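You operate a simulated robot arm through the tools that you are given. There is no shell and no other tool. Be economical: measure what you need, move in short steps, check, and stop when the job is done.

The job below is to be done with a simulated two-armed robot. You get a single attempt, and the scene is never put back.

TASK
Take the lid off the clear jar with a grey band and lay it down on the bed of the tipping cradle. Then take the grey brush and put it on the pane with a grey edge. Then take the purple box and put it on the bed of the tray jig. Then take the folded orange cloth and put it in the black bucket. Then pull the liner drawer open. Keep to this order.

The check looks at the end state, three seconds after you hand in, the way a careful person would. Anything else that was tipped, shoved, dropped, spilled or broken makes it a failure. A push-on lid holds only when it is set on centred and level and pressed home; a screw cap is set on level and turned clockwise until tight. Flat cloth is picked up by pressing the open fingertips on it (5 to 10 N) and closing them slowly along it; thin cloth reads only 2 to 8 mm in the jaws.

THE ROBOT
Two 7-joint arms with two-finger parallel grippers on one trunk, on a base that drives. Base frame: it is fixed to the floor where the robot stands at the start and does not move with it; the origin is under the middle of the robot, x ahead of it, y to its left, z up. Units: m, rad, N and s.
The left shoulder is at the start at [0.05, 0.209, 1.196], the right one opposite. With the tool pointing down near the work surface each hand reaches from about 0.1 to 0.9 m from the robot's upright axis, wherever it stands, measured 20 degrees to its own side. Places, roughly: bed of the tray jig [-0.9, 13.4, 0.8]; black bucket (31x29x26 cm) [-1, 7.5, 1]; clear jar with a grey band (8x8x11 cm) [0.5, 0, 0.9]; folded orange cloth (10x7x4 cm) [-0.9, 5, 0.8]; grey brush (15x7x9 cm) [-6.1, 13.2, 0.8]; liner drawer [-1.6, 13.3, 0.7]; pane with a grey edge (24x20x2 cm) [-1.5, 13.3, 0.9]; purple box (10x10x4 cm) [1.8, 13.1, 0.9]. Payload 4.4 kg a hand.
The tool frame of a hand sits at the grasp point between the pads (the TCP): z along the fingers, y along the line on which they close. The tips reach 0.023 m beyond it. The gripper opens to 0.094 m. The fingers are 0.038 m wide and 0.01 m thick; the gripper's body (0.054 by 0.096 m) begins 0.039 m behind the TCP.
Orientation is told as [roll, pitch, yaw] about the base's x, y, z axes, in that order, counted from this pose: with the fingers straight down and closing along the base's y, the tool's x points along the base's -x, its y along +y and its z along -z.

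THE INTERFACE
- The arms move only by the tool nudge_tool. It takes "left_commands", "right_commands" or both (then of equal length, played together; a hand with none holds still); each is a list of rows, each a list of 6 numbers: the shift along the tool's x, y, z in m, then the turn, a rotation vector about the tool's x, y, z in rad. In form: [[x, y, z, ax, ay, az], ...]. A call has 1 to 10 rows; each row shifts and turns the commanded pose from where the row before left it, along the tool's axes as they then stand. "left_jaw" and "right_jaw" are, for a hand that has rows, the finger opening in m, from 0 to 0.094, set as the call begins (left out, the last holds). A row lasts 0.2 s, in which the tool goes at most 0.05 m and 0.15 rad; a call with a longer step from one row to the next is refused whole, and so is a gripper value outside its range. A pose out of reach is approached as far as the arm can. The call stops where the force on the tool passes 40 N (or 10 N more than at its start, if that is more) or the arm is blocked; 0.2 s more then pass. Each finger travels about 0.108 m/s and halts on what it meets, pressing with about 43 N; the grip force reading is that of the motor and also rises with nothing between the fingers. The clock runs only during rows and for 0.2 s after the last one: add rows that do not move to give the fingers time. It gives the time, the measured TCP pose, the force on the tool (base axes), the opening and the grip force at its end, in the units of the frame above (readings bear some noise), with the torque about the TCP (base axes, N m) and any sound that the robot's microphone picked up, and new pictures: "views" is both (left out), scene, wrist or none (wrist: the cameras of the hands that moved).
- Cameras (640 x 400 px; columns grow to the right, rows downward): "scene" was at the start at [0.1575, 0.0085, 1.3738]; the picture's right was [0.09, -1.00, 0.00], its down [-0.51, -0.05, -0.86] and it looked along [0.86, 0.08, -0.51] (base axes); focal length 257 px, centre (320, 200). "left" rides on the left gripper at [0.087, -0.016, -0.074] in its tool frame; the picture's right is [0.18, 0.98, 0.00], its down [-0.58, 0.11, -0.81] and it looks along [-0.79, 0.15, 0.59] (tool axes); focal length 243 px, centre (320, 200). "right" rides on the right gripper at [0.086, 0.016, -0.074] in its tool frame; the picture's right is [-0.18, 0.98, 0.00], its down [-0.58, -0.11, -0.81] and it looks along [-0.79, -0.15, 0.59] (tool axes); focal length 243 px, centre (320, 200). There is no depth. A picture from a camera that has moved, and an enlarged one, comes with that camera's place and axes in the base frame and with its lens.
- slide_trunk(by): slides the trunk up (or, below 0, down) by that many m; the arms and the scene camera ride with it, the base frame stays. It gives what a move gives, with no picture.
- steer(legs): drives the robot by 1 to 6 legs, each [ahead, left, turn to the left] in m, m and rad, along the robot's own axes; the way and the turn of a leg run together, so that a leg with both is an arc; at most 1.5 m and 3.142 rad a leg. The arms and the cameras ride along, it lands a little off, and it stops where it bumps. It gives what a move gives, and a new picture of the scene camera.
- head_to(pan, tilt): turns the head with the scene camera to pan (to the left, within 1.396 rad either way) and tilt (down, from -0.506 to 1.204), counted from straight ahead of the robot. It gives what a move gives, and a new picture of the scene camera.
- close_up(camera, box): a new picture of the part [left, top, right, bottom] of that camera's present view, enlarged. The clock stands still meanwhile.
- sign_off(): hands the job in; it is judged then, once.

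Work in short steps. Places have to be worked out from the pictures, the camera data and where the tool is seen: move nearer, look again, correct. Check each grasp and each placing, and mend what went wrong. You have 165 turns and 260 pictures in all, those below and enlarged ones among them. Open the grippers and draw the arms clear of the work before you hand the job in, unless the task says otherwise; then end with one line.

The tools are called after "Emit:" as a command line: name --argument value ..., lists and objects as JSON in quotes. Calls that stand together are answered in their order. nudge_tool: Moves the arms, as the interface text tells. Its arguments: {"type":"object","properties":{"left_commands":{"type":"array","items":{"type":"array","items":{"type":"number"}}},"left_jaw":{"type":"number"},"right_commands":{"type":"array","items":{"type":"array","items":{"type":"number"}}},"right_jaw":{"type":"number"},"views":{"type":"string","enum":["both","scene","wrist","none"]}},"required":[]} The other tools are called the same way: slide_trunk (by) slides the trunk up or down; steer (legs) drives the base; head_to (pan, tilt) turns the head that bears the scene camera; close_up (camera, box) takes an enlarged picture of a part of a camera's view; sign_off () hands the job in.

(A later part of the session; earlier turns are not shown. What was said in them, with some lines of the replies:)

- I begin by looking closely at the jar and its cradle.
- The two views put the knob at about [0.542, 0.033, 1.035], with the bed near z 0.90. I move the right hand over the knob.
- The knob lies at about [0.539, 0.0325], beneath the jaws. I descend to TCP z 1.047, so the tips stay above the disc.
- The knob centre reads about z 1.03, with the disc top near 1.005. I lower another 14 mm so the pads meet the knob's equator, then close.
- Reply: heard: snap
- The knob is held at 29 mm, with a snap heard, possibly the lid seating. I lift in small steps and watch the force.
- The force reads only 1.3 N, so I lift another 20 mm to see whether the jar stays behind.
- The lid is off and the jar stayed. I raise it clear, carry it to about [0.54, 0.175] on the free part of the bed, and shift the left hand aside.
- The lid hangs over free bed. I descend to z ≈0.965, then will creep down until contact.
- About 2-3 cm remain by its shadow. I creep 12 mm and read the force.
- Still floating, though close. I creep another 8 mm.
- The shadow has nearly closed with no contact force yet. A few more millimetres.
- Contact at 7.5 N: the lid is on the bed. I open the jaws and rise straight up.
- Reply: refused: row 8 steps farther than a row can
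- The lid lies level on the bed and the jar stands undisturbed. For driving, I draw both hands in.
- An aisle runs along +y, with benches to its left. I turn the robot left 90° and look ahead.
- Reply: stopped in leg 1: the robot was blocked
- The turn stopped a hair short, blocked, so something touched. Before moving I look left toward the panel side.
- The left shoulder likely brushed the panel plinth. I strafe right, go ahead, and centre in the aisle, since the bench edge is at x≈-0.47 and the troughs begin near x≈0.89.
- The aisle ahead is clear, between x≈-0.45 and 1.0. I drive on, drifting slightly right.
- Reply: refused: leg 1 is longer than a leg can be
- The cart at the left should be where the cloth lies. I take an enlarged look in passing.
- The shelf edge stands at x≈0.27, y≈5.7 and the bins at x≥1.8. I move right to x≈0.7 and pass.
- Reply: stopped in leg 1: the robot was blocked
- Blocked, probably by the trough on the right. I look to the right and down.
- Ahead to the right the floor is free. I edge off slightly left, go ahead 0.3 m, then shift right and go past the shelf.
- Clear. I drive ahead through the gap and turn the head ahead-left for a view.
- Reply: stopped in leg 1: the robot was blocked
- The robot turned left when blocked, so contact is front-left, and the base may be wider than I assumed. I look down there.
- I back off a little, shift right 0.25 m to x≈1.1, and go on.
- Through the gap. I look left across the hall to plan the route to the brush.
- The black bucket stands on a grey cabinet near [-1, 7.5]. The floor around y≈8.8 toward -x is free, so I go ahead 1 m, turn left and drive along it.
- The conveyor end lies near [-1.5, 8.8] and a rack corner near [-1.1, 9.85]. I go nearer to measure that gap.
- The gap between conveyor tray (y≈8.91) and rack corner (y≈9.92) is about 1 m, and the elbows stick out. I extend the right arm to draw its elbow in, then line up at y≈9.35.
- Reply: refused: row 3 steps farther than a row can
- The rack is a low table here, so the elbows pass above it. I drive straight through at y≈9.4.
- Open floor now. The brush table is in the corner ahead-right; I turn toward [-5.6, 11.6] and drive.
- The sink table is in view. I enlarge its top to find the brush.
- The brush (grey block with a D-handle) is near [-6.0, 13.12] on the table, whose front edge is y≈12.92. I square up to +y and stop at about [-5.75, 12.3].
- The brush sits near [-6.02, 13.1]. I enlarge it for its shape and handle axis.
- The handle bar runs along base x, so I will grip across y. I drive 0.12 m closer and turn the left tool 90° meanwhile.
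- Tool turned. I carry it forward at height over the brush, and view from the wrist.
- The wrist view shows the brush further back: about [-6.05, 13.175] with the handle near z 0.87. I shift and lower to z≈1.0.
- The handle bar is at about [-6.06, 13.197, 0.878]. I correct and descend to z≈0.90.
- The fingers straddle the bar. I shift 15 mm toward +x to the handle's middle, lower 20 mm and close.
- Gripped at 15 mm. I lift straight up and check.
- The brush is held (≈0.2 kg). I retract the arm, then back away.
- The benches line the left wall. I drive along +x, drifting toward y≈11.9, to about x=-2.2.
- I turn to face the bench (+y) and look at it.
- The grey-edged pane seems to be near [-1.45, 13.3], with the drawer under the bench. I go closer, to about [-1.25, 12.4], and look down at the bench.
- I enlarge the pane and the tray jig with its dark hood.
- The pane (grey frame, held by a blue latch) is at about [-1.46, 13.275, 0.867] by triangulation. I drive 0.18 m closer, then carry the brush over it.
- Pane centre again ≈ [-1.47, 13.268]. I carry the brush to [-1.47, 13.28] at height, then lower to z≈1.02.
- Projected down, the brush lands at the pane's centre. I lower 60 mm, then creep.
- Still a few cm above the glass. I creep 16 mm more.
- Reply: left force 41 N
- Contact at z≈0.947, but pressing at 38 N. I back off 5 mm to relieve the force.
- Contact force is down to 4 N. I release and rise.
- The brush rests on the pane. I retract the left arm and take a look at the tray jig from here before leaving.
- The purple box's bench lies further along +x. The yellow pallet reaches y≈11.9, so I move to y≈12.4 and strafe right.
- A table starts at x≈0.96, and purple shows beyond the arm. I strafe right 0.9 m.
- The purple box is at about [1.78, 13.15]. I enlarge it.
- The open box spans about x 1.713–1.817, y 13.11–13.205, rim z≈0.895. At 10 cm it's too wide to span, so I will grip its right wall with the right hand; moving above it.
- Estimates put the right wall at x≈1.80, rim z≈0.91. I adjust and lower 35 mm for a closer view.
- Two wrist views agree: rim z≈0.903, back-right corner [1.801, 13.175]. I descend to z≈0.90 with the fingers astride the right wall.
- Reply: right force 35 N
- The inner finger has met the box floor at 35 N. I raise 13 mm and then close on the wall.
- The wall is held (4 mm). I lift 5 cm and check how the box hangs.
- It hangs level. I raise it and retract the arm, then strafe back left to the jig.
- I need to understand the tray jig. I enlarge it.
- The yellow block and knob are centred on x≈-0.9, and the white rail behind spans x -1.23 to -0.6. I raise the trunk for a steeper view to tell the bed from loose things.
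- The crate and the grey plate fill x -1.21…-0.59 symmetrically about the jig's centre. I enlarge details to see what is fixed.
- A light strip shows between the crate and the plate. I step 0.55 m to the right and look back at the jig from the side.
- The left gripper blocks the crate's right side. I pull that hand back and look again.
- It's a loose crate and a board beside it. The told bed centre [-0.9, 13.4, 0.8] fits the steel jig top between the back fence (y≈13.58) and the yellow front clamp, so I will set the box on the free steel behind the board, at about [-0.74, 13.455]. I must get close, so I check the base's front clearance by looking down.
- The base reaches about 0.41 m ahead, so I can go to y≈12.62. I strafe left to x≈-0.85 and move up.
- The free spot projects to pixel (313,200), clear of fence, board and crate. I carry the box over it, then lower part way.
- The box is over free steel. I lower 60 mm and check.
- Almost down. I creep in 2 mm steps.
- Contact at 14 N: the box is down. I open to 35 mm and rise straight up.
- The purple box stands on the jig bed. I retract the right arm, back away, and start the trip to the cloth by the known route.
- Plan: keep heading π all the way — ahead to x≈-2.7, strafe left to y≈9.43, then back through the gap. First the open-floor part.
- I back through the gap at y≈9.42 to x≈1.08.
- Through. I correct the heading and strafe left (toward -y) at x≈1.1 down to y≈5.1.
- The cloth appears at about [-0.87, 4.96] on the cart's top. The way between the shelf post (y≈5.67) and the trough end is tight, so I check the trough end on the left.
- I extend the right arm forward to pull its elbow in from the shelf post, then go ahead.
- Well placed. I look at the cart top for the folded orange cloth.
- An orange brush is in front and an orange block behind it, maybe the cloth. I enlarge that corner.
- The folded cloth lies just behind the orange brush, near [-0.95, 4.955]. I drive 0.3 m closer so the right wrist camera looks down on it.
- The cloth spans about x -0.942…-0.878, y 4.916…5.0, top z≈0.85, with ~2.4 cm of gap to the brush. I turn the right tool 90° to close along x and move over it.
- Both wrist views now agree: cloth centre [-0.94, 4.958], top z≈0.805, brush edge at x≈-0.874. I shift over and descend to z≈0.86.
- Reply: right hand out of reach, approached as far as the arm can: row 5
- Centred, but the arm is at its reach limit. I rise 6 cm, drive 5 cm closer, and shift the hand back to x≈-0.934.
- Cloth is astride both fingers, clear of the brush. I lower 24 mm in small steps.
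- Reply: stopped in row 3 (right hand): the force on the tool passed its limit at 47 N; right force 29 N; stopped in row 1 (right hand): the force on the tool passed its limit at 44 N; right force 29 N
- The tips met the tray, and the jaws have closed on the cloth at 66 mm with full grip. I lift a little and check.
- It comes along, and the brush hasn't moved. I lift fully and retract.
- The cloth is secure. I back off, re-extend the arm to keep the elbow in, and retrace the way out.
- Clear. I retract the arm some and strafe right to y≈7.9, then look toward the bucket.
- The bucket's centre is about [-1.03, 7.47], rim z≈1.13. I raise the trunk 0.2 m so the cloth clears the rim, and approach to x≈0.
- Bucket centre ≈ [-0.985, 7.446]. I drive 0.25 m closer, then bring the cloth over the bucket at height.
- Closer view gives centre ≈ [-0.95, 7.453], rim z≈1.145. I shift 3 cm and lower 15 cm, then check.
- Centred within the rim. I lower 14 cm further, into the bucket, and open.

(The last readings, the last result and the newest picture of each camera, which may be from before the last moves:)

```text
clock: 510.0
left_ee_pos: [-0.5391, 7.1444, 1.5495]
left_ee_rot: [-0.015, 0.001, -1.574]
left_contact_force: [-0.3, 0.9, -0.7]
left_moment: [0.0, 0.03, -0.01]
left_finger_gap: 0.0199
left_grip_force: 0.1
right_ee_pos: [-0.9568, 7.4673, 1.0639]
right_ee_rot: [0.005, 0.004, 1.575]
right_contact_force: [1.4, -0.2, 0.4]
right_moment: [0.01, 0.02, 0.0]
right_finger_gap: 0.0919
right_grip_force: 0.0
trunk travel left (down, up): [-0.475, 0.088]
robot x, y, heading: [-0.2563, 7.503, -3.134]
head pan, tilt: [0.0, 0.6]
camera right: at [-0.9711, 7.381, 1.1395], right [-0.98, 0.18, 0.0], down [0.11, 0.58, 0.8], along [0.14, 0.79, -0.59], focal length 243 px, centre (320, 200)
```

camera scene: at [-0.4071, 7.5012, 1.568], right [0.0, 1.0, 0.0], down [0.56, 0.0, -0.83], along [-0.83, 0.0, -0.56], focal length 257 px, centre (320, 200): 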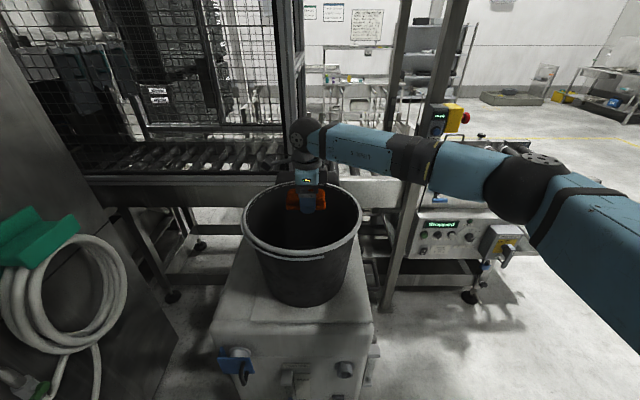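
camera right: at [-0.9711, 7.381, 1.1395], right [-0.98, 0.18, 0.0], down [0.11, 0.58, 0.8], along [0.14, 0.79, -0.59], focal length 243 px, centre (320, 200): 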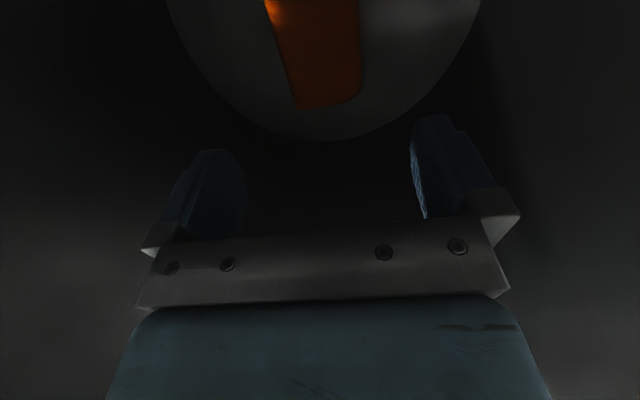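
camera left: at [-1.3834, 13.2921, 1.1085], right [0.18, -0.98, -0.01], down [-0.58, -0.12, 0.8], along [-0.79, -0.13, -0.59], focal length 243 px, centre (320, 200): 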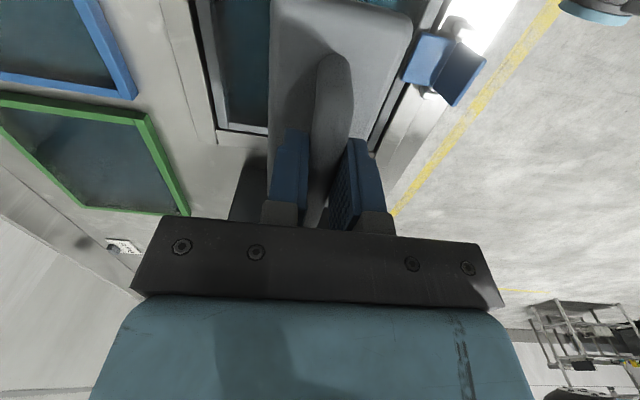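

The cloth lies on the bucket's bottom. I raise straight out, retract and back away.

Emit:
nudge_tool --right_commands '[[0, 0, -0.045, 0, 0, 0], [0, 0, -0.045, 0, 0, 0], [0, 0, -0.045, 0, 0, 0], [0, 0, -0.045, 0, 0, 0], [0, 0, -0.045, 0, 0, 0], [0, 0, -0.045, 0, 0, 0], [0, -0.045, -0.01, 0, 0, 0], [0, -0.045, 0, 0, 0, 0], [0, -0.045, 0, 0, 0, 0], [-0.03, -0.035, 0, 0, 0, 0]]' --right_jaw 0.08 --views "none"

Emit:
nudge_tool --right_commands '[[-0.03, -0.035, 0, 0, 0, 0], [-0.03, -0.035, 0, 0, 0, 0], [-0.03, -0.035, 0, 0, 0, 0], [-0.03, 0, 0, 0, 0, 0], [-0.03, 0, 0, 0, 0, 0], [0, 0, 0, 0, 0, 0]]' --right_jaw 0.02 --views "scene"

```text
clock: 512.2
left_ee_pos: [-0.5393, 7.1476, 1.5513]
left_ee_rot: [-0.015, -0.001, -1.575]
left_contact_force: [0.2, 1.3, 1.0]
left_moment: [-0.04, -0.01, -0.02]
left_finger_gap: 0.0202
left_grip_force: 0.0
right_ee_pos: [-0.7827, 7.5011, 1.3433]
right_ee_rot: [0.007, 0.008, 1.577]
right_contact_force: [0.6, 0.4, -0.1]
right_moment: [-0.07, 0.02, -0.02]
right_finger_gap: 0.08
right_grip_force: 0.0
trunk travel left (down, up): [-0.475, 0.088]
robot x, y, heading: [-0.2515, 7.5021, -3.139]
head pan, tilt: [0.0, 0.6]
```

```text
clock: 513.6
left_ee_pos: [-0.5402, 7.1424, 1.5485]
left_ee_rot: [-0.016, 0.001, -1.574]
left_contact_force: [0.2, 0.1, -0.3]
left_moment: [0.03, 0.02, 0.03]
left_finger_gap: 0.0201
left_grip_force: 0.1
right_ee_pos: [-0.68, 7.6473, 1.3433]
right_ee_rot: [0.005, 0.001, 1.575]
right_contact_force: [-0.7, -0.5, 0.2]
right_moment: [0.01, -0.01, 0.01]
right_finger_gap: 0.0201
right_grip_force: 0.0
trunk travel left (down, up): [-0.475, 0.088]
robot x, y, heading: [-0.2508, 7.5015, -3.14]
head pan, tilt: [0.0, 0.6]
camera scene: at [-0.4076, 7.4998, 1.5679], right [0.0, 1.0, 0.0], down [0.57, 0.0, -0.82], along [-0.82, 0.0, -0.57], focal length 257 px, centre (320, 200)
```

scene: 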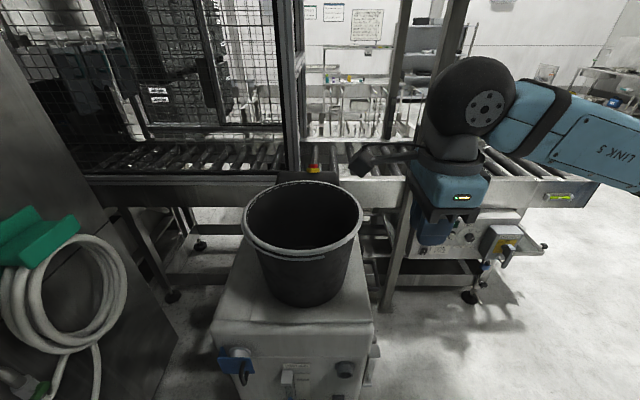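

The bucket is undisturbed. Now the return to the drawer: back off, strafe right to y≈9.43, then ahead through the gap.

Emit:
steer --legs '[[-0.45, 0, 0], [0, -1.0, 0], [0, -0.93, 0]]'

Emit:
head_to --pan 0.0 --tilt 0.45

```text
clock: 533.1
left_ee_pos: [-0.1193, 9.0572, 1.5497]
left_ee_rot: [-0.017, 0.002, -1.541]
left_contact_force: [0.7, 0.1, 0.4]
left_moment: [0.0, 0.01, 0.01]
left_finger_gap: 0.0201
left_grip_force: 0.1
right_ee_pos: [-0.2761, 9.558, 1.3431]
right_ee_rot: [0.003, 0.003, 1.61]
right_contact_force: [0.1, 1.1, 0.2]
right_moment: [-0.01, -0.02, 0.0]
right_finger_gap: 0.0201
right_grip_force: 0.0
trunk travel left (down, up): [-0.475, 0.088]
robot x, y, heading: [0.1584, 9.4255, -3.106]
head pan, tilt: [0.0, 0.6]
camera scene: at [0.0017, 9.4187, 1.568], right [-0.04, 1.0, 0.0], down [0.56, 0.02, -0.83], along [-0.82, -0.03, -0.56], focal length 257 px, centre (320, 200)
```

scene: 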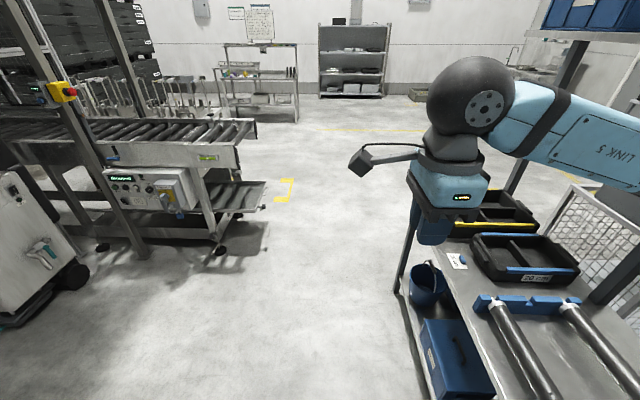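

```text
clock: 533.8
left_ee_pos: [-0.1193, 9.0581, 1.5493]
left_ee_rot: [-0.016, 0.0, -1.541]
left_contact_force: [-0.4, 0.1, 0.2]
left_moment: [0.0, -0.01, -0.01]
left_finger_gap: 0.0202
left_grip_force: 0.0
right_ee_pos: [-0.2769, 9.557, 1.3426]
right_ee_rot: [0.003, 0.003, 1.609]
right_contact_force: [-0.4, -0.8, 0.0]
right_moment: [0.01, -0.01, 0.01]
right_finger_gap: 0.0202
right_grip_force: 0.1
trunk travel left (down, up): [-0.475, 0.088]
robot x, y, heading: [0.1582, 9.4257, -3.102]
head pan, tilt: [0.0, 0.45]
camera scene: at [-0.0018, 9.4188, 1.5815], right [-0.04, 1.0, 0.0], down [0.44, 0.02, -0.9], along [-0.9, -0.03, -0.44], focal length 257 px, centre (320, 200)
```

scene: 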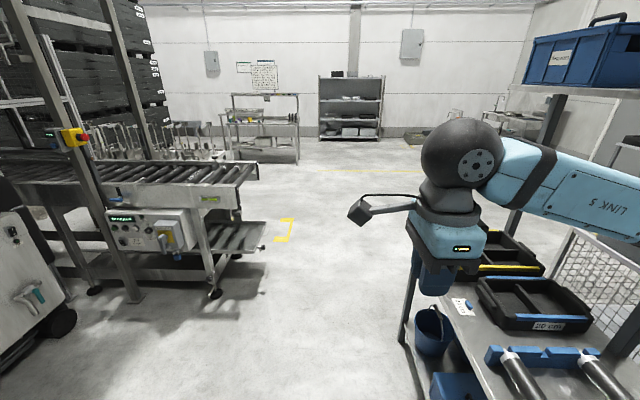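

Lane clear. I square the heading, pass the gap, then strafe right toward the benches.

Emit:
steer --legs '[[0, 0, -0.038], [1.4, 0, 0], [1.4, 0, 0], [0, -1.3, 0], [0, -1.3, 0]]'

```text
clock: 570.2
left_ee_pos: [-2.982, 11.63, 1.5491]
left_ee_rot: [-0.017, 0.001, -1.534]
left_contact_force: [-0.3, 0.8, -0.1]
left_moment: [-0.05, -0.04, -0.02]
left_finger_gap: 0.0199
left_grip_force: 0.0
right_ee_pos: [-3.1409, 12.1291, 1.3428]
right_ee_rot: [0.004, 0.003, 1.615]
right_contact_force: [0.6, 1.6, 0.6]
right_moment: [-0.02, 0.01, -0.01]
right_finger_gap: 0.0199
right_grip_force: 0.0
trunk travel left (down, up): [-0.475, 0.088]
robot x, y, heading: [-2.7073, 11.9994, -3.105]
head pan, tilt: [0.0, 0.45]
camera scene: at [-2.8671, 11.9918, 1.5815], right [-0.04, 1.0, 0.0], down [0.43, 0.02, -0.9], along [-0.9, -0.04, -0.44], focal length 257 px, centre (320, 200)
```

scene: 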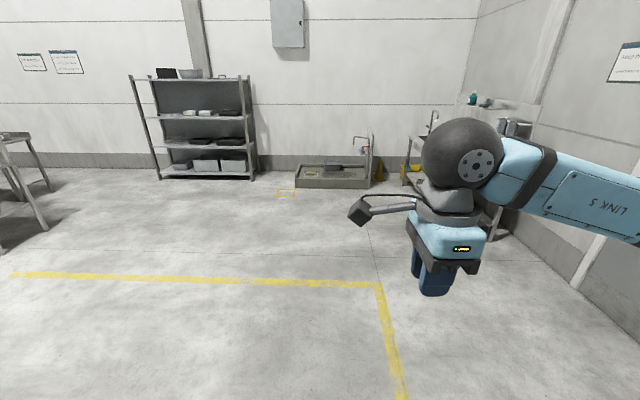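

I turn to face the benches and strafe to x≈-1.85, lowering the trunk to its start height, then look at the drawer.

Emit:
steer --legs '[[0, 0, -1.607], [0, -0.85, 0], [0.2, 0, 0]]'

Emit:
slide_trunk --by -0.2

Emit:
head_to --pan -0.2 --tilt 0.6

Emit:
close_up --camera "scene" --box '[220, 120, 480, 282]'

```text
clock: 583.0
left_ee_pos: [-2.233, 12.4839, 1.5491]
left_ee_rot: [-0.016, 0.001, 3.139]
left_contact_force: [0.7, -0.3, 0.1]
left_moment: [0.0, 0.0, 0.04]
left_finger_gap: 0.0203
left_grip_force: 0.1
right_ee_pos: [-1.7299, 12.6253, 1.3445]
right_ee_rot: [0.005, 0.004, 0.01]
right_contact_force: [-0.9, 0.2, 0.2]
right_moment: [0.05, 0.03, -0.02]
right_finger_gap: 0.02
right_grip_force: 0.0
trunk travel left (down, up): [-0.475, 0.088]
robot x, y, heading: [-1.8774, 12.1991, 1.577]
head pan, tilt: [0.0, 0.45]
camera scene: at [-1.8759, 12.3558, 1.5818], right [1.0, 0.01, 0.0], down [0.0, -0.43, -0.9], along [-0.01, 0.9, -0.43], focal length 257 px, centre (320, 200)
```

scene: 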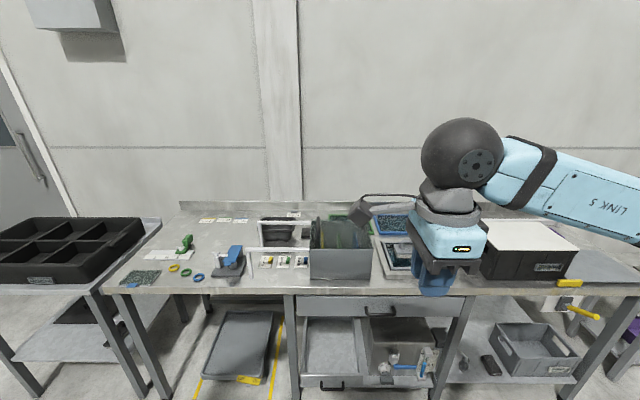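

```text
clock: 585.1
left_ee_pos: [-2.2322, 12.4843, 1.3501]
left_ee_rot: [-0.017, 0.002, 3.139]
left_contact_force: [0.3, -0.1, -0.1]
left_moment: [-0.02, 0.01, 0.02]
left_finger_gap: 0.0201
left_grip_force: 0.1
right_ee_pos: [-1.7296, 12.6263, 1.1447]
right_ee_rot: [0.005, 0.003, 0.01]
right_contact_force: [0.8, 0.9, 0.1]
right_moment: [-0.05, -0.01, 0.0]
right_finger_gap: 0.02
right_grip_force: 0.1
trunk travel left (down, up): [-0.275, 0.288]
robot x, y, heading: [-1.8799, 12.1998, 1.577]
head pan, tilt: [0.0, 0.45]
```

```text
clock: 585.9
left_ee_pos: [-2.2333, 12.4857, 1.35]
left_ee_rot: [-0.017, 0.002, 3.14]
left_contact_force: [0.1, 0.0, 0.3]
left_moment: [-0.01, -0.02, 0.0]
left_finger_gap: 0.02
left_grip_force: 0.0
right_ee_pos: [-1.7294, 12.6272, 1.1433]
right_ee_rot: [0.005, 0.004, 0.009]
right_contact_force: [0.1, 0.5, 0.0]
right_moment: [-0.01, 0.02, -0.05]
right_finger_gap: 0.02
right_grip_force: 0.1
trunk travel left (down, up): [-0.275, 0.288]
robot x, y, heading: [-1.873, 12.1987, 1.577]
head pan, tilt: [-0.201, 0.6]
camera scene: at [-1.8582, 12.3522, 1.368], right [0.98, -0.19, 0.0], down [-0.11, -0.55, -0.83], along [0.16, 0.81, -0.56], focal length 257 px, centre (320, 200)
```

scene: 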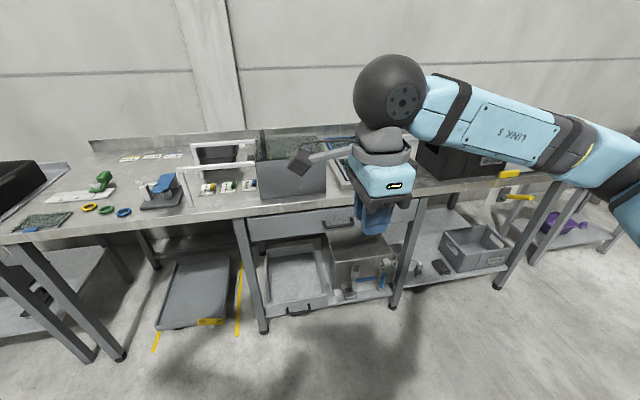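

```text
2.46 times, centred on (350, 201) of scene
camera zoom: at [-1.8582, 12.3522, 1.368], right [0.98, -0.19, 0.0], down [-0.11, -0.55, -0.83], along [0.16, 0.81, -0.56], focal length 634 px, centre (246, 198)
```

zoom: 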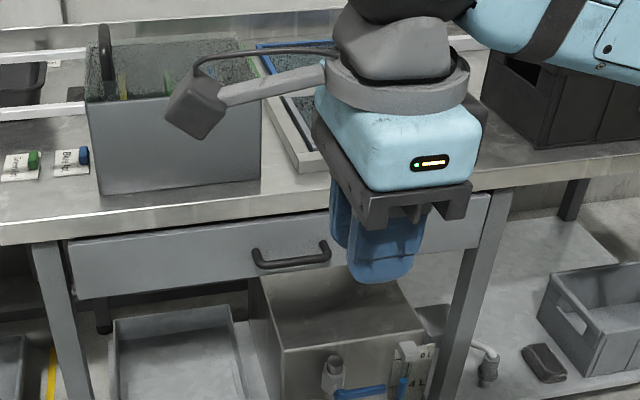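

The drawer's bar handle is near [-1.64, 13.07], z≈0.71–0.745. I move the right hand forward a bit and pitch it to point forward with the jaws closing vertically.

Emit:
nudge_tool --right_commands '[[0, 0.045, 0, 0, 0, 0], [0, 0.045, 0, 0, 0, 0], [0, 0, 0, -0.15, 0, 0], [0, 0, 0, -0.15, 0, 0], [0, 0, 0, -0.15, 0, 0], [0, 0, 0, -0.15, 0, 0], [0, 0, 0, -0.15, 0, 0], [0, 0, 0, -0.15, 0, 0], [0, 0, 0, -0.15, 0, 0], [0, 0, 0, -0.15, 0, 0]]' --views "none"

Emit:
nudge_tool --right_commands '[[0, 0, 0, -0.15, 0, 0], [0, 0, 0, -0.15, 0, 0], [0, 0, 0, -0.076, 0, 0], [0, 0, 0, 0, 0, 0]]' --right_jaw 0.06 --views "both"

```text
clock: 588.1
left_ee_pos: [-2.2335, 12.4857, 1.3493]
left_ee_rot: [-0.015, -0.001, 3.141]
left_contact_force: [0.7, -0.6, 0.3]
left_moment: [-0.01, -0.02, 0.01]
left_finger_gap: 0.0201
left_grip_force: 0.1
right_ee_pos: [-1.7298, 12.7163, 1.1425]
right_ee_rot: [1.206, 0.003, 0.009]
right_contact_force: [-0.5, 0.7, -0.3]
right_moment: [0.0, 0.0, -0.01]
right_finger_gap: 0.0199
right_grip_force: 0.1
trunk travel left (down, up): [-0.275, 0.288]
robot x, y, heading: [-1.8759, 12.2, 1.575]
head pan, tilt: [-0.201, 0.6]
```

```text
clock: 589.1
left_ee_pos: [-2.2329, 12.4869, 1.3496]
left_ee_rot: [-0.016, 0.002, 3.141]
left_contact_force: [-0.8, 0.4, 1.1]
left_moment: [-0.05, -0.04, 0.03]
left_finger_gap: 0.02
left_grip_force: 0.0
right_ee_pos: [-1.731, 12.718, 1.143]
right_ee_rot: [1.577, 0.002, 0.008]
right_contact_force: [-0.1, 0.8, 0.6]
right_moment: [0.02, -0.03, -0.02]
right_finger_gap: 0.0599
right_grip_force: 0.0
trunk travel left (down, up): [-0.275, 0.288]
robot x, y, heading: [-1.8737, 12.1999, 1.574]
head pan, tilt: [-0.201, 0.6]
camera scene: at [-1.8583, 12.3533, 1.3677], right [0.98, -0.19, 0.0], down [-0.11, -0.56, -0.82], along [0.16, 0.81, -0.57], focal length 257 px, centre (320, 200)
camera right: at [-1.8163, 12.643, 1.1595], right [0.19, -0.01, 0.98], down [0.59, -0.8, -0.12], along [0.79, 0.6, -0.15], focal length 243 px, centre (320, 200)
```

scene: 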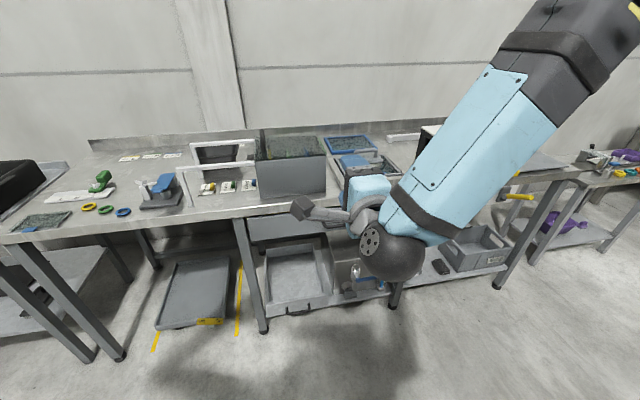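
right: 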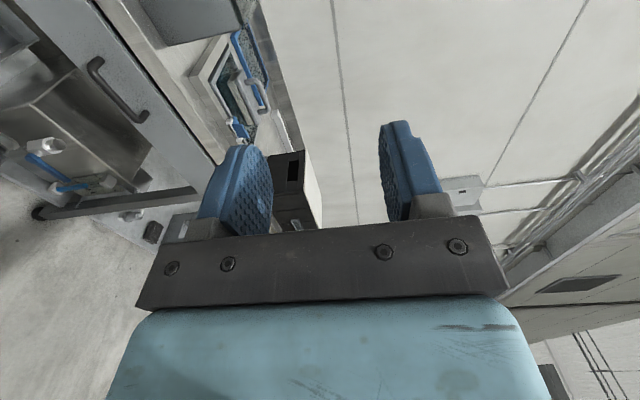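

I lower the trunk 0.2 m and bring the hand to about [-1.645, 12.83, 0.74], in front of the handle.

Emit:
slide_trunk --by -0.2

Emit:
nudge_tool --right_commands '[[-0.028, -0.035, 0, 0, 0, 0], [-0.028, -0.035, 0, 0, 0, 0], [-0.028, -0.035, 0, 0, 0, 0], [0, -0.035, 0.02, 0, 0, 0], [0, -0.035, 0.03, 0, 0, 0], [0, -0.03, 0.03, 0, 0, 0], [0, 0, 0.03, 0, 0, 0], [0, 0, 0, 0, 0, 0]]' --views "both"

```text
clock: 591.2
left_ee_pos: [-2.2325, 12.4848, 1.1484]
left_ee_rot: [-0.017, 0.0, 3.14]
left_contact_force: [-0.1, -0.1, 0.2]
left_moment: [0.0, 0.01, 0.0]
left_finger_gap: 0.0201
left_grip_force: 0.1
right_ee_pos: [-1.7312, 12.7171, 0.9434]
right_ee_rot: [1.579, 0.004, 0.007]
right_contact_force: [-0.7, 0.0, -1.2]
right_moment: [0.01, 0.01, 0.0]
right_finger_gap: 0.0599
right_grip_force: 0.0
trunk travel left (down, up): [-0.075, 0.488]
robot x, y, heading: [-1.8732, 12.1973, 1.573]
head pan, tilt: [-0.201, 0.6]
```

```text
clock: 593.0
left_ee_pos: [-2.2341, 12.485, 1.15]
left_ee_rot: [-0.016, 0.001, 3.14]
left_contact_force: [0.2, -0.8, 0.6]
left_moment: [-0.04, -0.02, -0.01]
left_finger_gap: 0.0201
left_grip_force: 0.2
right_ee_pos: [-1.8121, 12.7742, 0.8235]
right_ee_rot: [1.575, 0.004, 0.003]
right_contact_force: [0.7, -0.3, 0.0]
right_moment: [0.0, 0.02, 0.0]
right_finger_gap: 0.06
right_grip_force: 0.1
right hand out of reach, approached as far as the arm can: row 1, 2, 3, 4, 5, 6, 7
trunk travel left (down, up): [-0.075, 0.488]
robot x, y, heading: [-1.8768, 12.2005, 1.575]
head pan, tilt: [-0.201, 0.6]
camera scene: at [-1.8581, 12.3522, 1.168], right [0.98, -0.19, 0.0], down [-0.11, -0.55, -0.83], along [0.16, 0.81, -0.56], focal length 257 px, centre (320, 200)
camera right: at [-1.8974, 12.7, 0.8401], right [0.19, 0.0, 0.98], down [0.58, -0.8, -0.12], along [0.79, 0.59, -0.15], focal length 243 px, centre (320, 200)
```

scene: 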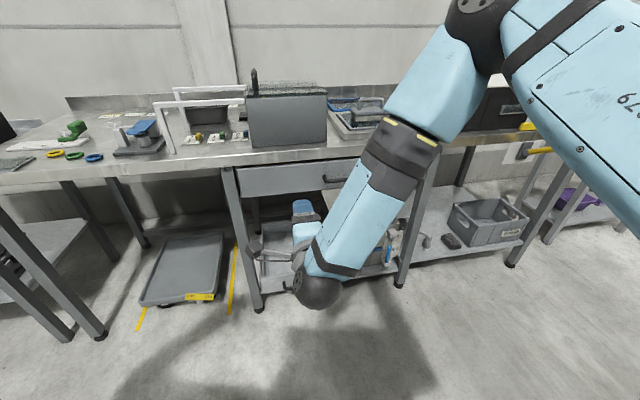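
right: 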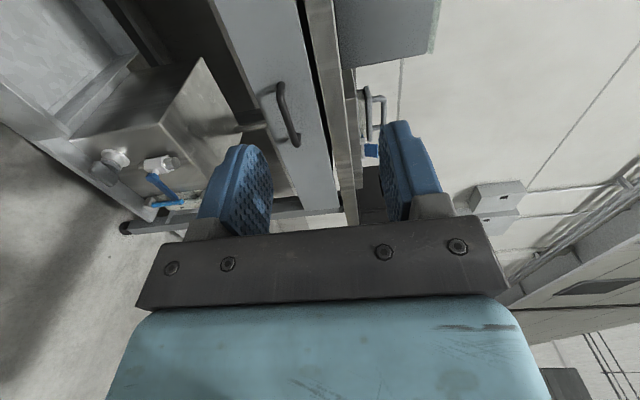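

That straight-ahead wrist pose isn't reachable. A 45° tilt should also take the bar, so I rotate the tool back by 0.785 rad at the same commanded point.

Emit:
nudge_tool --right_commands '[[0, 0, 0, 0.15, 0, 0], [0, 0, 0, 0.15, 0, 0], [0, 0, 0, 0.15, 0, 0], [0, 0, 0, 0.15, 0, 0], [0, 0, 0, 0.15, 0, 0], [0, 0, 0, 0.035, 0, 0], [0, 0, 0, 0, 0, 0]]' --views "both"

```text
clock: 594.6
left_ee_pos: [-2.234, 12.4846, 1.15]
left_ee_rot: [-0.016, 0.002, 3.139]
left_contact_force: [0.0, -0.4, 0.6]
left_moment: [0.01, -0.01, -0.01]
left_finger_gap: 0.02
left_grip_force: 0.1
right_ee_pos: [-1.8109, 12.7752, 0.8224]
right_ee_rot: [0.793, 0.002, 0.007]
right_contact_force: [-0.3, 0.2, 0.2]
right_moment: [0.03, -0.01, 0.04]
right_finger_gap: 0.0599
right_grip_force: 0.0
trunk travel left (down, up): [-0.075, 0.488]
robot x, y, heading: [-1.878, 12.1944, 1.572]
head pan, tilt: [-0.201, 0.6]
camera scene: at [-1.8581, 12.3522, 1.168], right [0.98, -0.19, 0.0], down [-0.11, -0.55, -0.83], along [0.16, 0.81, -0.56], focal length 257 px, centre (320, 200)
camera right: at [-1.8962, 12.7339, 0.8879], right [0.18, 0.69, 0.7], down [0.59, -0.65, 0.49], along [0.79, 0.32, -0.52], focal length 243 px, centre (320, 200)
```

scene: 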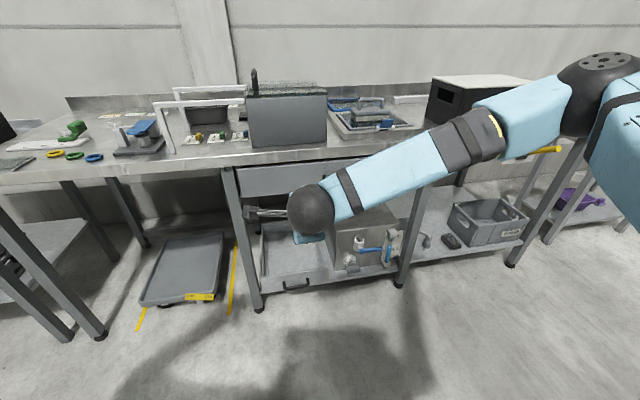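
right: 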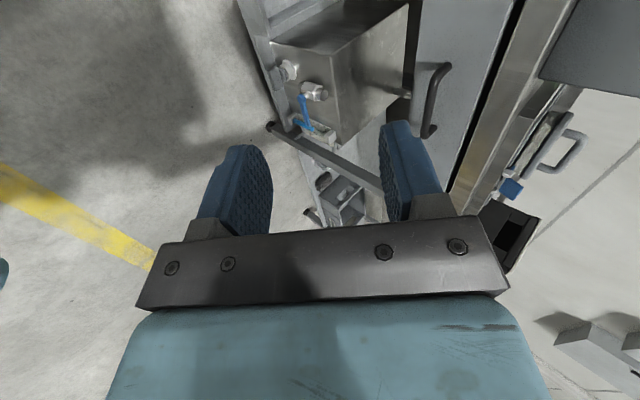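

Three wrist rays agree: handle bar at [-1.647, 13.095, 0.735]. With the 45° tilt, I move to the pre-grasp point [-1.647, 13.005, 0.823], jaws at 40 mm.

Emit:
nudge_tool --right_commands '[[-0.041, 0, 0, 0, 0, 0], [-0.041, 0, 0, 0, 0, 0], [-0.041, 0, 0, 0, 0, 0], [-0.041, 0, 0, 0, 0, 0], [0, 0.0322, 0.0326, 0, 0, 0], [0, 0.0322, 0.0326, 0, 0, 0], [0, 0.0322, 0.0326, 0, 0, 0], [0, 0.0322, 0.0326, 0, 0, 0], [0, 0.0322, 0.0326, 0, 0, 0], [0, 0, 0, 0, 0, 0]]' --right_jaw 0.04 --views "both"

```text
clock: 596.9
left_ee_pos: [-2.2337, 12.4837, 1.1503]
left_ee_rot: [-0.016, 0.001, 3.14]
left_contact_force: [1.0, 0.2, 0.4]
left_moment: [0.02, -0.03, 0.02]
left_finger_gap: 0.02
left_grip_force: 0.0
right_ee_pos: [-1.6496, 13.0076, 0.8246]
right_ee_rot: [0.794, 0.004, 0.006]
right_contact_force: [-0.3, -0.9, -0.5]
right_moment: [0.02, 0.04, 0.0]
right_finger_gap: 0.0402
right_grip_force: 0.1
trunk travel left (down, up): [-0.075, 0.488]
robot x, y, heading: [-1.8767, 12.2002, 1.576]
head pan, tilt: [-0.201, 0.6]
camera scene: at [-1.8579, 12.352, 1.168], right [0.98, -0.19, 0.0], down [-0.11, -0.55, -0.83], along [0.16, 0.81, -0.56], focal length 257 px, centre (320, 200)
camera right: at [-1.7347, 12.9643, 0.8897], right [0.18, 0.69, 0.7], down [0.59, -0.65, 0.49], along [0.79, 0.32, -0.52], focal length 243 px, centre (320, 200)
```

scene: 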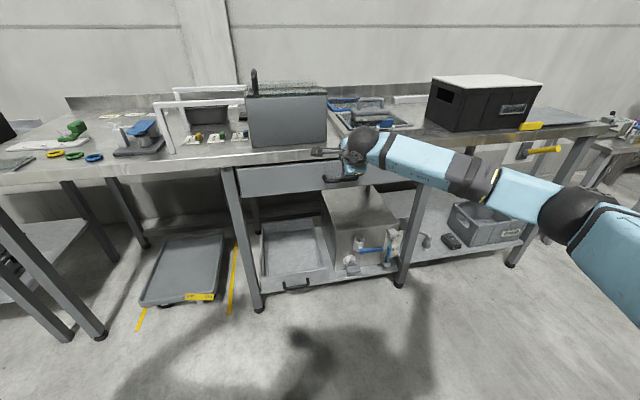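
right: 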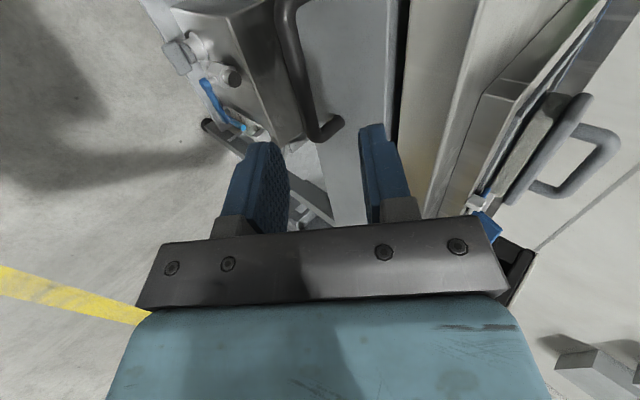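

The bar lies slightly below the approach line: about [y 13.08, z 0.733]. I correct by -14 mm and advance along the tool axis in steps.

Emit:
nudge_tool --right_commands '[[0, -0.014, 0, 0, 0, 0], [0, 0, 0.03, 0, 0, 0], [0, 0, 0.03, 0, 0, 0], [0, 0, 0.02, 0, 0, 0], [0, 0, 0, 0, 0, 0]]' --views "both"

Emit:
close_up --camera "scene" --box '[290, 120, 420, 201]'

```text
clock: 598.0
left_ee_pos: [-2.2341, 12.485, 1.151]
left_ee_rot: [-0.017, 0.002, 3.141]
left_contact_force: [-0.4, -0.5, -0.1]
left_moment: [0.01, 0.02, 0.02]
left_finger_gap: 0.0199
left_grip_force: 0.0
right_ee_pos: [-1.6492, 13.053, 0.758]
right_ee_rot: [0.796, 0.004, 0.007]
right_contact_force: [-1.0, 0.4, 0.3]
right_moment: [0.04, 0.0, -0.04]
right_finger_gap: 0.0401
right_grip_force: 0.0
trunk travel left (down, up): [-0.075, 0.488]
robot x, y, heading: [-1.8787, 12.1956, 1.576]
head pan, tilt: [-0.201, 0.6]
camera scene: at [-1.8581, 12.3521, 1.168], right [0.98, -0.19, 0.0], down [-0.11, -0.55, -0.83], along [0.16, 0.81, -0.56], focal length 257 px, centre (320, 200)
camera right: at [-1.7345, 13.0108, 0.8219], right [0.18, 0.69, 0.7], down [0.59, -0.65, 0.49], along [0.79, 0.32, -0.52], focal length 243 px, centre (320, 200)
```

scene: 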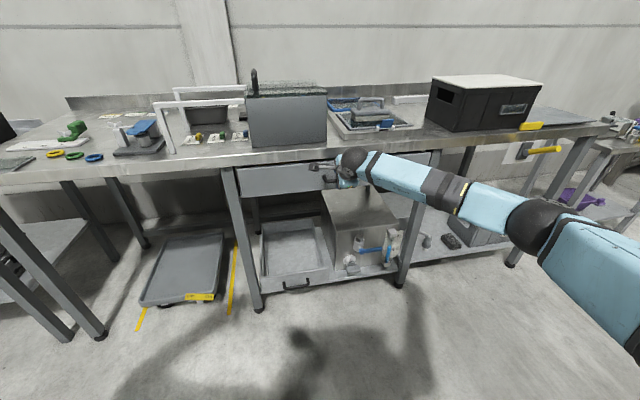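
right: 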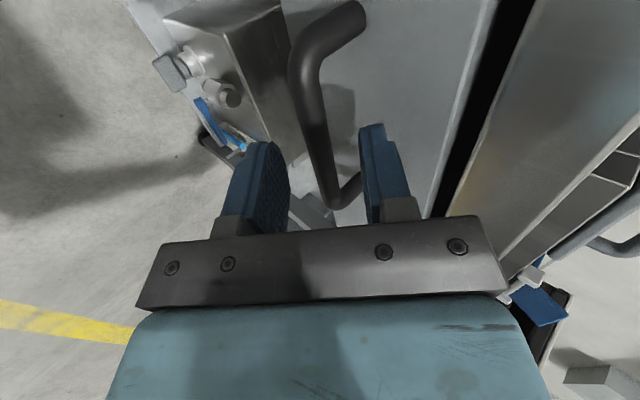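

```text
4.92 times, centred on (355, 160) of scene
camera zoom: at [-1.8581, 12.3521, 1.168], right [0.98, -0.19, 0.0], down [-0.11, -0.55, -0.83], along [0.16, 0.81, -0.56], focal length 1267 px, centre (148, 394)
```

zoom: 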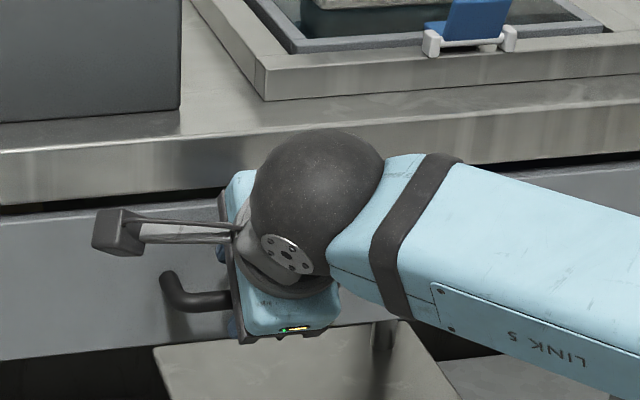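

The bar is centred between the jaws, 37 mm ahead. I advance 32 mm and close on it.

Emit:
nudge_tool --right_commands '[[0, 0, 0.016, 0, 0, 0], [0, 0, 0.016, 0, 0, 0], [0, 0, 0, 0, 0, 0]]' --views "none"

Emit:
nudge_tool --right_commands '[[0, 0, 0, 0, 0, 0], [0, 0, 0, 0, 0, 0], [0, 0, 0, 0, 0, 0]]' --right_jaw 0.0 --views "wrist"

```text
clock: 598.9
left_ee_pos: [-2.2335, 12.4817, 1.1513]
left_ee_rot: [-0.02, 0.004, 3.139]
left_contact_force: [0.1, -0.2, 0.0]
left_moment: [-0.03, 0.0, 0.03]
left_finger_gap: 0.0202
left_grip_force: 0.0
right_ee_pos: [-1.6488, 13.0747, 0.7385]
right_ee_rot: [0.799, 0.003, 0.007]
right_contact_force: [3.7, -24.2, 13.1]
right_moment: [0.57, -0.04, -0.35]
right_finger_gap: 0.0368
right_grip_force: 0.1
trunk travel left (down, up): [-0.075, 0.488]
robot x, y, heading: [-1.8749, 12.2019, 1.574]
head pan, tilt: [-0.201, 0.6]
```

```text
clock: 599.6
left_ee_pos: [-2.2335, 12.4842, 1.1501]
left_ee_rot: [-0.017, 0.002, 3.14]
left_contact_force: [-0.6, -0.5, -0.2]
left_moment: [0.01, 0.0, 0.02]
left_finger_gap: 0.02
left_grip_force: 0.0
right_ee_pos: [-1.6484, 13.0761, 0.7328]
right_ee_rot: [0.795, 0.003, 0.007]
right_contact_force: [-2.5, 1.9, 0.3]
right_moment: [0.01, 1.36, -1.21]
right_finger_gap: 0.0136
right_grip_force: 44.9
trunk travel left (down, up): [-0.075, 0.488]
robot x, y, heading: [-1.8743, 12.1956, 1.577]
head pan, tilt: [-0.201, 0.6]
camera right: at [-1.7348, 13.0338, 0.798], right [0.18, 0.69, 0.7], down [0.59, -0.65, 0.49], along [0.79, 0.32, -0.52], focal length 243 px, centre (320, 200)
```

right: 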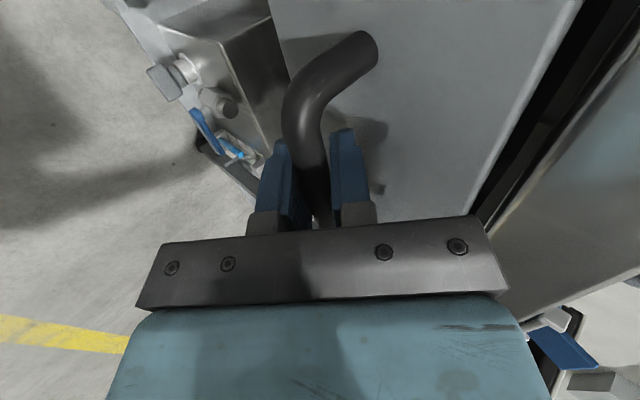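

The bar is gripped at 13.6 mm. I pull straight out along -y in 2 cm steps.

Emit:
nudge_tool --right_commands '[[0, -0.007, -0.0071, 0, 0, 0], [0, -0.014, -0.0143, 0, 0, 0], [0, -0.014, -0.0143, 0, 0, 0], [0, -0.014, -0.0143, 0, 0, 0], [0, -0.014, -0.0143, 0, 0, 0], [0, 0, 0, 0, 0, 0]]' --views "scene"

```text
clock: 601.0
left_ee_pos: [-2.2333, 12.4856, 1.1492]
left_ee_rot: [-0.013, 0.002, 3.14]
left_contact_force: [-0.9, 0.8, 0.2]
left_moment: [0.04, 0.01, -0.01]
left_finger_gap: 0.0198
left_grip_force: 0.1
right_ee_pos: [-1.6498, 12.9871, 0.7342]
right_ee_rot: [0.789, 0.003, 0.007]
right_contact_force: [-11.0, -1.7, -12.6]
right_moment: [0.06, 1.35, -1.11]
right_finger_gap: 0.0136
right_grip_force: 44.8
trunk travel left (down, up): [-0.075, 0.488]
robot x, y, heading: [-1.8743, 12.1962, 1.573]
head pan, tilt: [-0.201, 0.6]
camera scene: at [-1.8584, 12.3533, 1.1676], right [0.98, -0.19, 0.0], down [-0.11, -0.56, -0.82], along [0.16, 0.81, -0.57], focal length 257 px, centre (320, 200)
```

scene: 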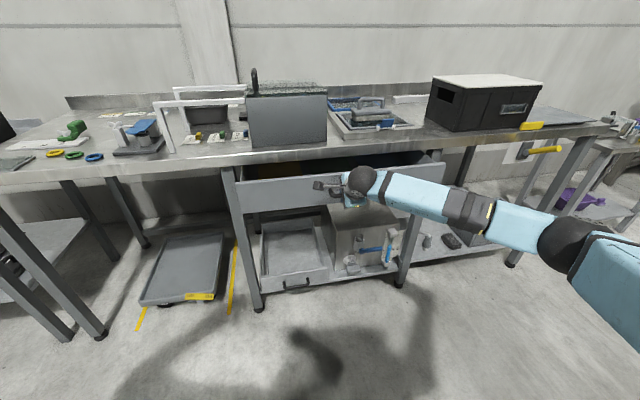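

The drawer slides. I keep pulling another 18 cm.

Emit:
nudge_tool --right_commands '[[0, -0.014, -0.0143, 0, 0, 0], [0, -0.014, -0.0143, 0, 0, 0], [0, -0.014, -0.0143, 0, 0, 0], [0, -0.014, -0.0143, 0, 0, 0], [0, -0.014, -0.0143, 0, 0, 0], [0, -0.014, -0.0143, 0, 0, 0], [0, -0.014, -0.0143, 0, 0, 0], [0, -0.014, -0.0143, 0, 0, 0], [0, -0.014, -0.0143, 0, 0, 0], [0, 0, 0, 0, 0, 0]]' --views "scene"

```text
clock: 603.2
left_ee_pos: [-2.2342, 12.4858, 1.149]
left_ee_rot: [-0.016, 0.001, 3.14]
left_contact_force: [0.2, 0.5, -0.6]
left_moment: [0.02, -0.04, -0.01]
left_finger_gap: 0.02
left_grip_force: 0.0
right_ee_pos: [-1.6475, 12.8044, 0.7347]
right_ee_rot: [0.789, 0.004, 0.008]
right_contact_force: [-30.3, -2.8, -22.8]
right_moment: [0.1, 1.55, -0.91]
right_finger_gap: 0.0141
right_grip_force: 45.0
trunk travel left (down, up): [-0.075, 0.488]
robot x, y, heading: [-1.8759, 12.1981, 1.575]
head pan, tilt: [-0.201, 0.6]
camera scene: at [-1.8591, 12.354, 1.1676], right [0.98, -0.19, 0.0], down [-0.11, -0.56, -0.82], along [0.16, 0.81, -0.57], focal length 257 px, centre (320, 200)
```

scene: 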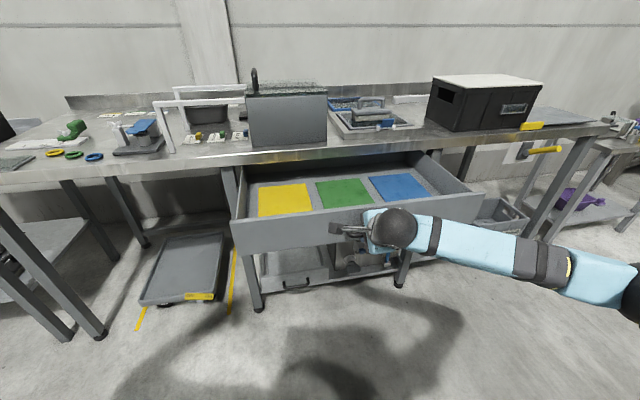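

The drawer is out about 27 cm, showing the liners. I relieve the side load a little and pull 6 cm more.

Emit:
nudge_tool --right_commands '[[0.004, -0.002, 0.002, 0, 0, 0], [0.0, -0.014, -0.0143, 0, 0, 0], [0.0, -0.014, -0.0143, 0, 0, 0], [0.0, -0.014, -0.0143, 0, 0, 0], [0, 0, 0, 0, 0, 0]]' --views "none"

```text
clock: 604.5
left_ee_pos: [-2.2311, 12.4845, 1.1505]
left_ee_rot: [-0.016, 0.0, 3.141]
left_contact_force: [0.1, 0.3, 0.7]
left_moment: [-0.02, 0.01, 0.03]
left_finger_gap: 0.0199
left_grip_force: 0.1
right_ee_pos: [-1.647, 12.7466, 0.7329]
right_ee_rot: [0.798, 0.002, 0.001]
right_contact_force: [25.1, 0.0, 9.1]
right_moment: [-0.09, 0.41, -1.85]
right_finger_gap: 0.0137
right_grip_force: 44.5
trunk travel left (down, up): [-0.075, 0.488]
robot x, y, heading: [-1.8805, 12.1964, 1.579]
head pan, tilt: [-0.201, 0.6]
```

Out 33 cm and still free, so it is open. I release and withdraw along the tool axis.

Emit:
nudge_tool --right_commands '[[0, 0, 0, 0, 0, 0], [0, 0, 0, 0, 0, 0], [0, 0, -0.02, 0, 0, 0], [0, 0, -0.03, 0, 0, 0], [0, 0, -0.04, 0, 0, 0], [0, 0, -0.045, 0, 0, 0], [0, 0, -0.045, 0, 0, 0], [0, 0, 0, 0, 0, 0]]' --right_jaw 0.045 --views "scene"

```text
clock: 606.2
left_ee_pos: [-2.2334, 12.485, 1.1501]
left_ee_rot: [-0.015, -0.001, 3.141]
left_contact_force: [-0.7, 0.1, 0.3]
left_moment: [0.02, 0.0, 0.0]
left_finger_gap: 0.0201
left_grip_force: 0.1
right_ee_pos: [-1.6572, 12.6489, 0.8559]
right_ee_rot: [0.794, 0.003, 0.006]
right_contact_force: [0.3, -0.2, 0.0]
right_moment: [0.02, 0.01, -0.02]
right_finger_gap: 0.0452
right_grip_force: 0.0
right hand out of reach, approached as far as the arm can: row 7
trunk travel left (down, up): [-0.075, 0.488]
robot x, y, heading: [-1.8723, 12.1995, 1.58]
head pan, tilt: [-0.201, 0.6]
camera scene: at [-1.8578, 12.3521, 1.168], right [0.98, -0.19, 0.0], down [-0.11, -0.55, -0.83], along [0.16, 0.81, -0.56], focal length 257 px, centre (320, 200)
```

scene: 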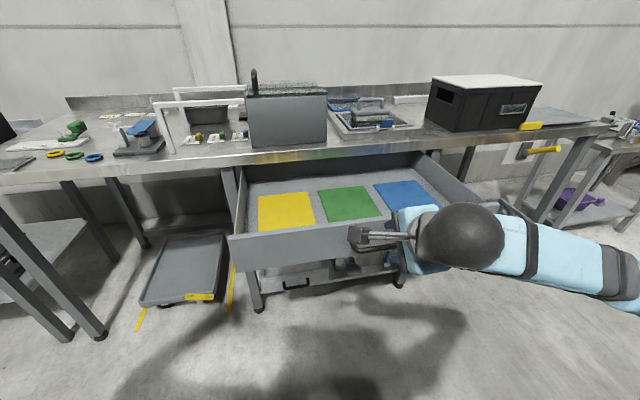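

Clear of the handle. I back away, raise the trunk, and take a last look at the bench.

Emit:
steer --legs '[[-0.45, 0, 0]]'

Emit:
slide_trunk --by 0.3

Emit:
head_to --pan -0.35 --tilt 0.5

Emit:
close_up --camera "scene" --box '[200, 110, 440, 260]'

```text
clock: 609.0
left_ee_pos: [-2.2315, 12.0307, 1.1493]
left_ee_rot: [-0.016, 0.003, -3.138]
left_contact_force: [0.5, -0.2, 0.6]
left_moment: [0.01, -0.03, -0.02]
left_finger_gap: 0.0203
left_grip_force: 0.1
right_ee_pos: [-1.6558, 12.199, 0.8559]
right_ee_rot: [0.794, 0.002, 0.011]
right_contact_force: [-0.6, 0.1, 0.7]
right_moment: [-0.01, 0.0, 0.02]
right_finger_gap: 0.0451
right_grip_force: 0.0
trunk travel left (down, up): [-0.075, 0.488]
robot x, y, heading: [-1.8708, 11.7474, 1.576]
head pan, tilt: [-0.201, 0.6]
camera scene: at [-1.8553, 11.9001, 1.168], right [0.98, -0.19, 0.0], down [-0.11, -0.55, -0.83], along [0.16, 0.81, -0.56], focal length 257 px, centre (320, 200)
```

scene: 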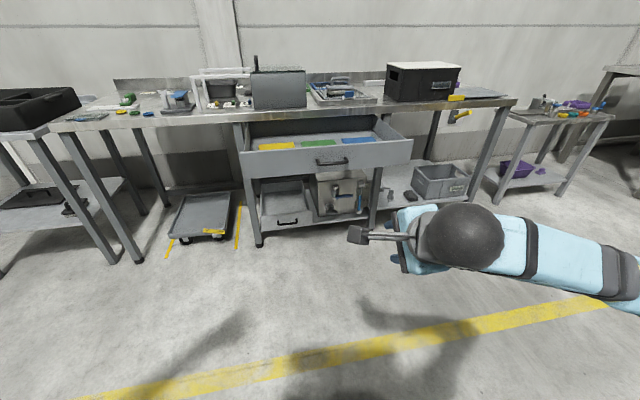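

```text
clock: 612.0
left_ee_pos: [-2.2303, 12.0309, 1.4495]
left_ee_rot: [-0.015, 0.0, -3.136]
left_contact_force: [-0.1, 0.3, 0.1]
left_moment: [0.03, -0.01, 0.01]
left_finger_gap: 0.0199
left_grip_force: 0.0
right_ee_pos: [-1.6554, 12.1989, 1.1561]
right_ee_rot: [0.794, 0.003, 0.012]
right_contact_force: [0.8, -0.1, 0.1]
right_moment: [0.03, 0.0, 0.0]
right_finger_gap: 0.045
right_grip_force: 0.0
trunk travel left (down, up): [-0.375, 0.188]
robot x, y, heading: [-1.8697, 11.7498, 1.576]
head pan, tilt: [-0.201, 0.6]
```

```text
clock: 612.7
left_ee_pos: [-2.2314, 12.0321, 1.4485]
left_ee_rot: [-0.017, 0.001, -3.136]
left_contact_force: [-0.2, -0.4, 0.6]
left_moment: [-0.03, 0.0, 0.01]
left_finger_gap: 0.02
left_grip_force: 0.1
right_ee_pos: [-1.6549, 12.1983, 1.155]
right_ee_rot: [0.795, 0.002, 0.01]
right_contact_force: [0.9, 0.2, 0.2]
right_moment: [-0.03, -0.01, 0.03]
right_finger_gap: 0.0449
right_grip_force: 0.1
trunk travel left (down, up): [-0.375, 0.188]
robot x, y, heading: [-1.8739, 11.7493, 1.58]
head pan, tilt: [-0.351, 0.499]
camera scene: at [-1.8417, 11.8993, 1.477], right [0.94, -0.33, 0.0], down [-0.16, -0.45, -0.88], along [0.29, 0.83, -0.48], focal length 257 px, centre (320, 200)
```

scene: 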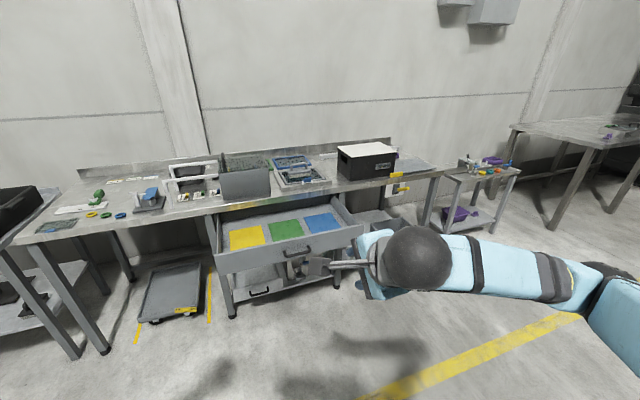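

```text
2.67 times, centred on (320, 185) of scene
camera zoom: at [-1.8417, 11.8993, 1.477], right [0.94, -0.33, 0.0], down [-0.16, -0.45, -0.88], along [0.29, 0.83, -0.48], focal length 686 px, centre (320, 240)
```

zoom: 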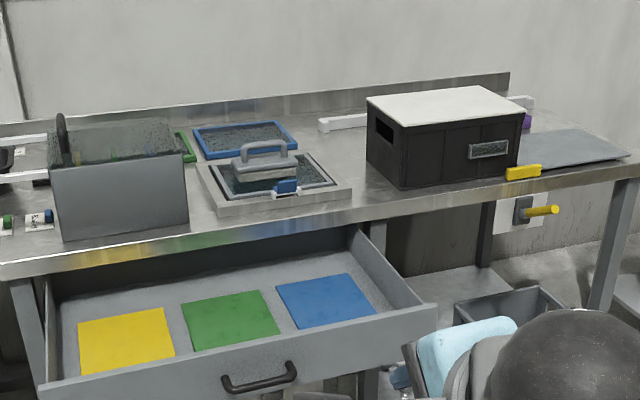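

The bench view shows the drawer open, the brush on its pane, the purple box behind the crate, and the arms clear. I hand in.

Emit:
sign_off

```text
The job is handed in.
```

I did all five steps in order and handed the job in. The lid is on the bed of the tipping cradle, the brush on the grey-edged pane, the purple box on the tray-jig bed, the orange cloth in the black bucket, and the liner drawer open about 33 cm. Two doubts remain: I judged the jig's bed to be the steel top behind a loose grey board, and early on the base was blocked three times, possibly against furniture, with nothing seen moved.
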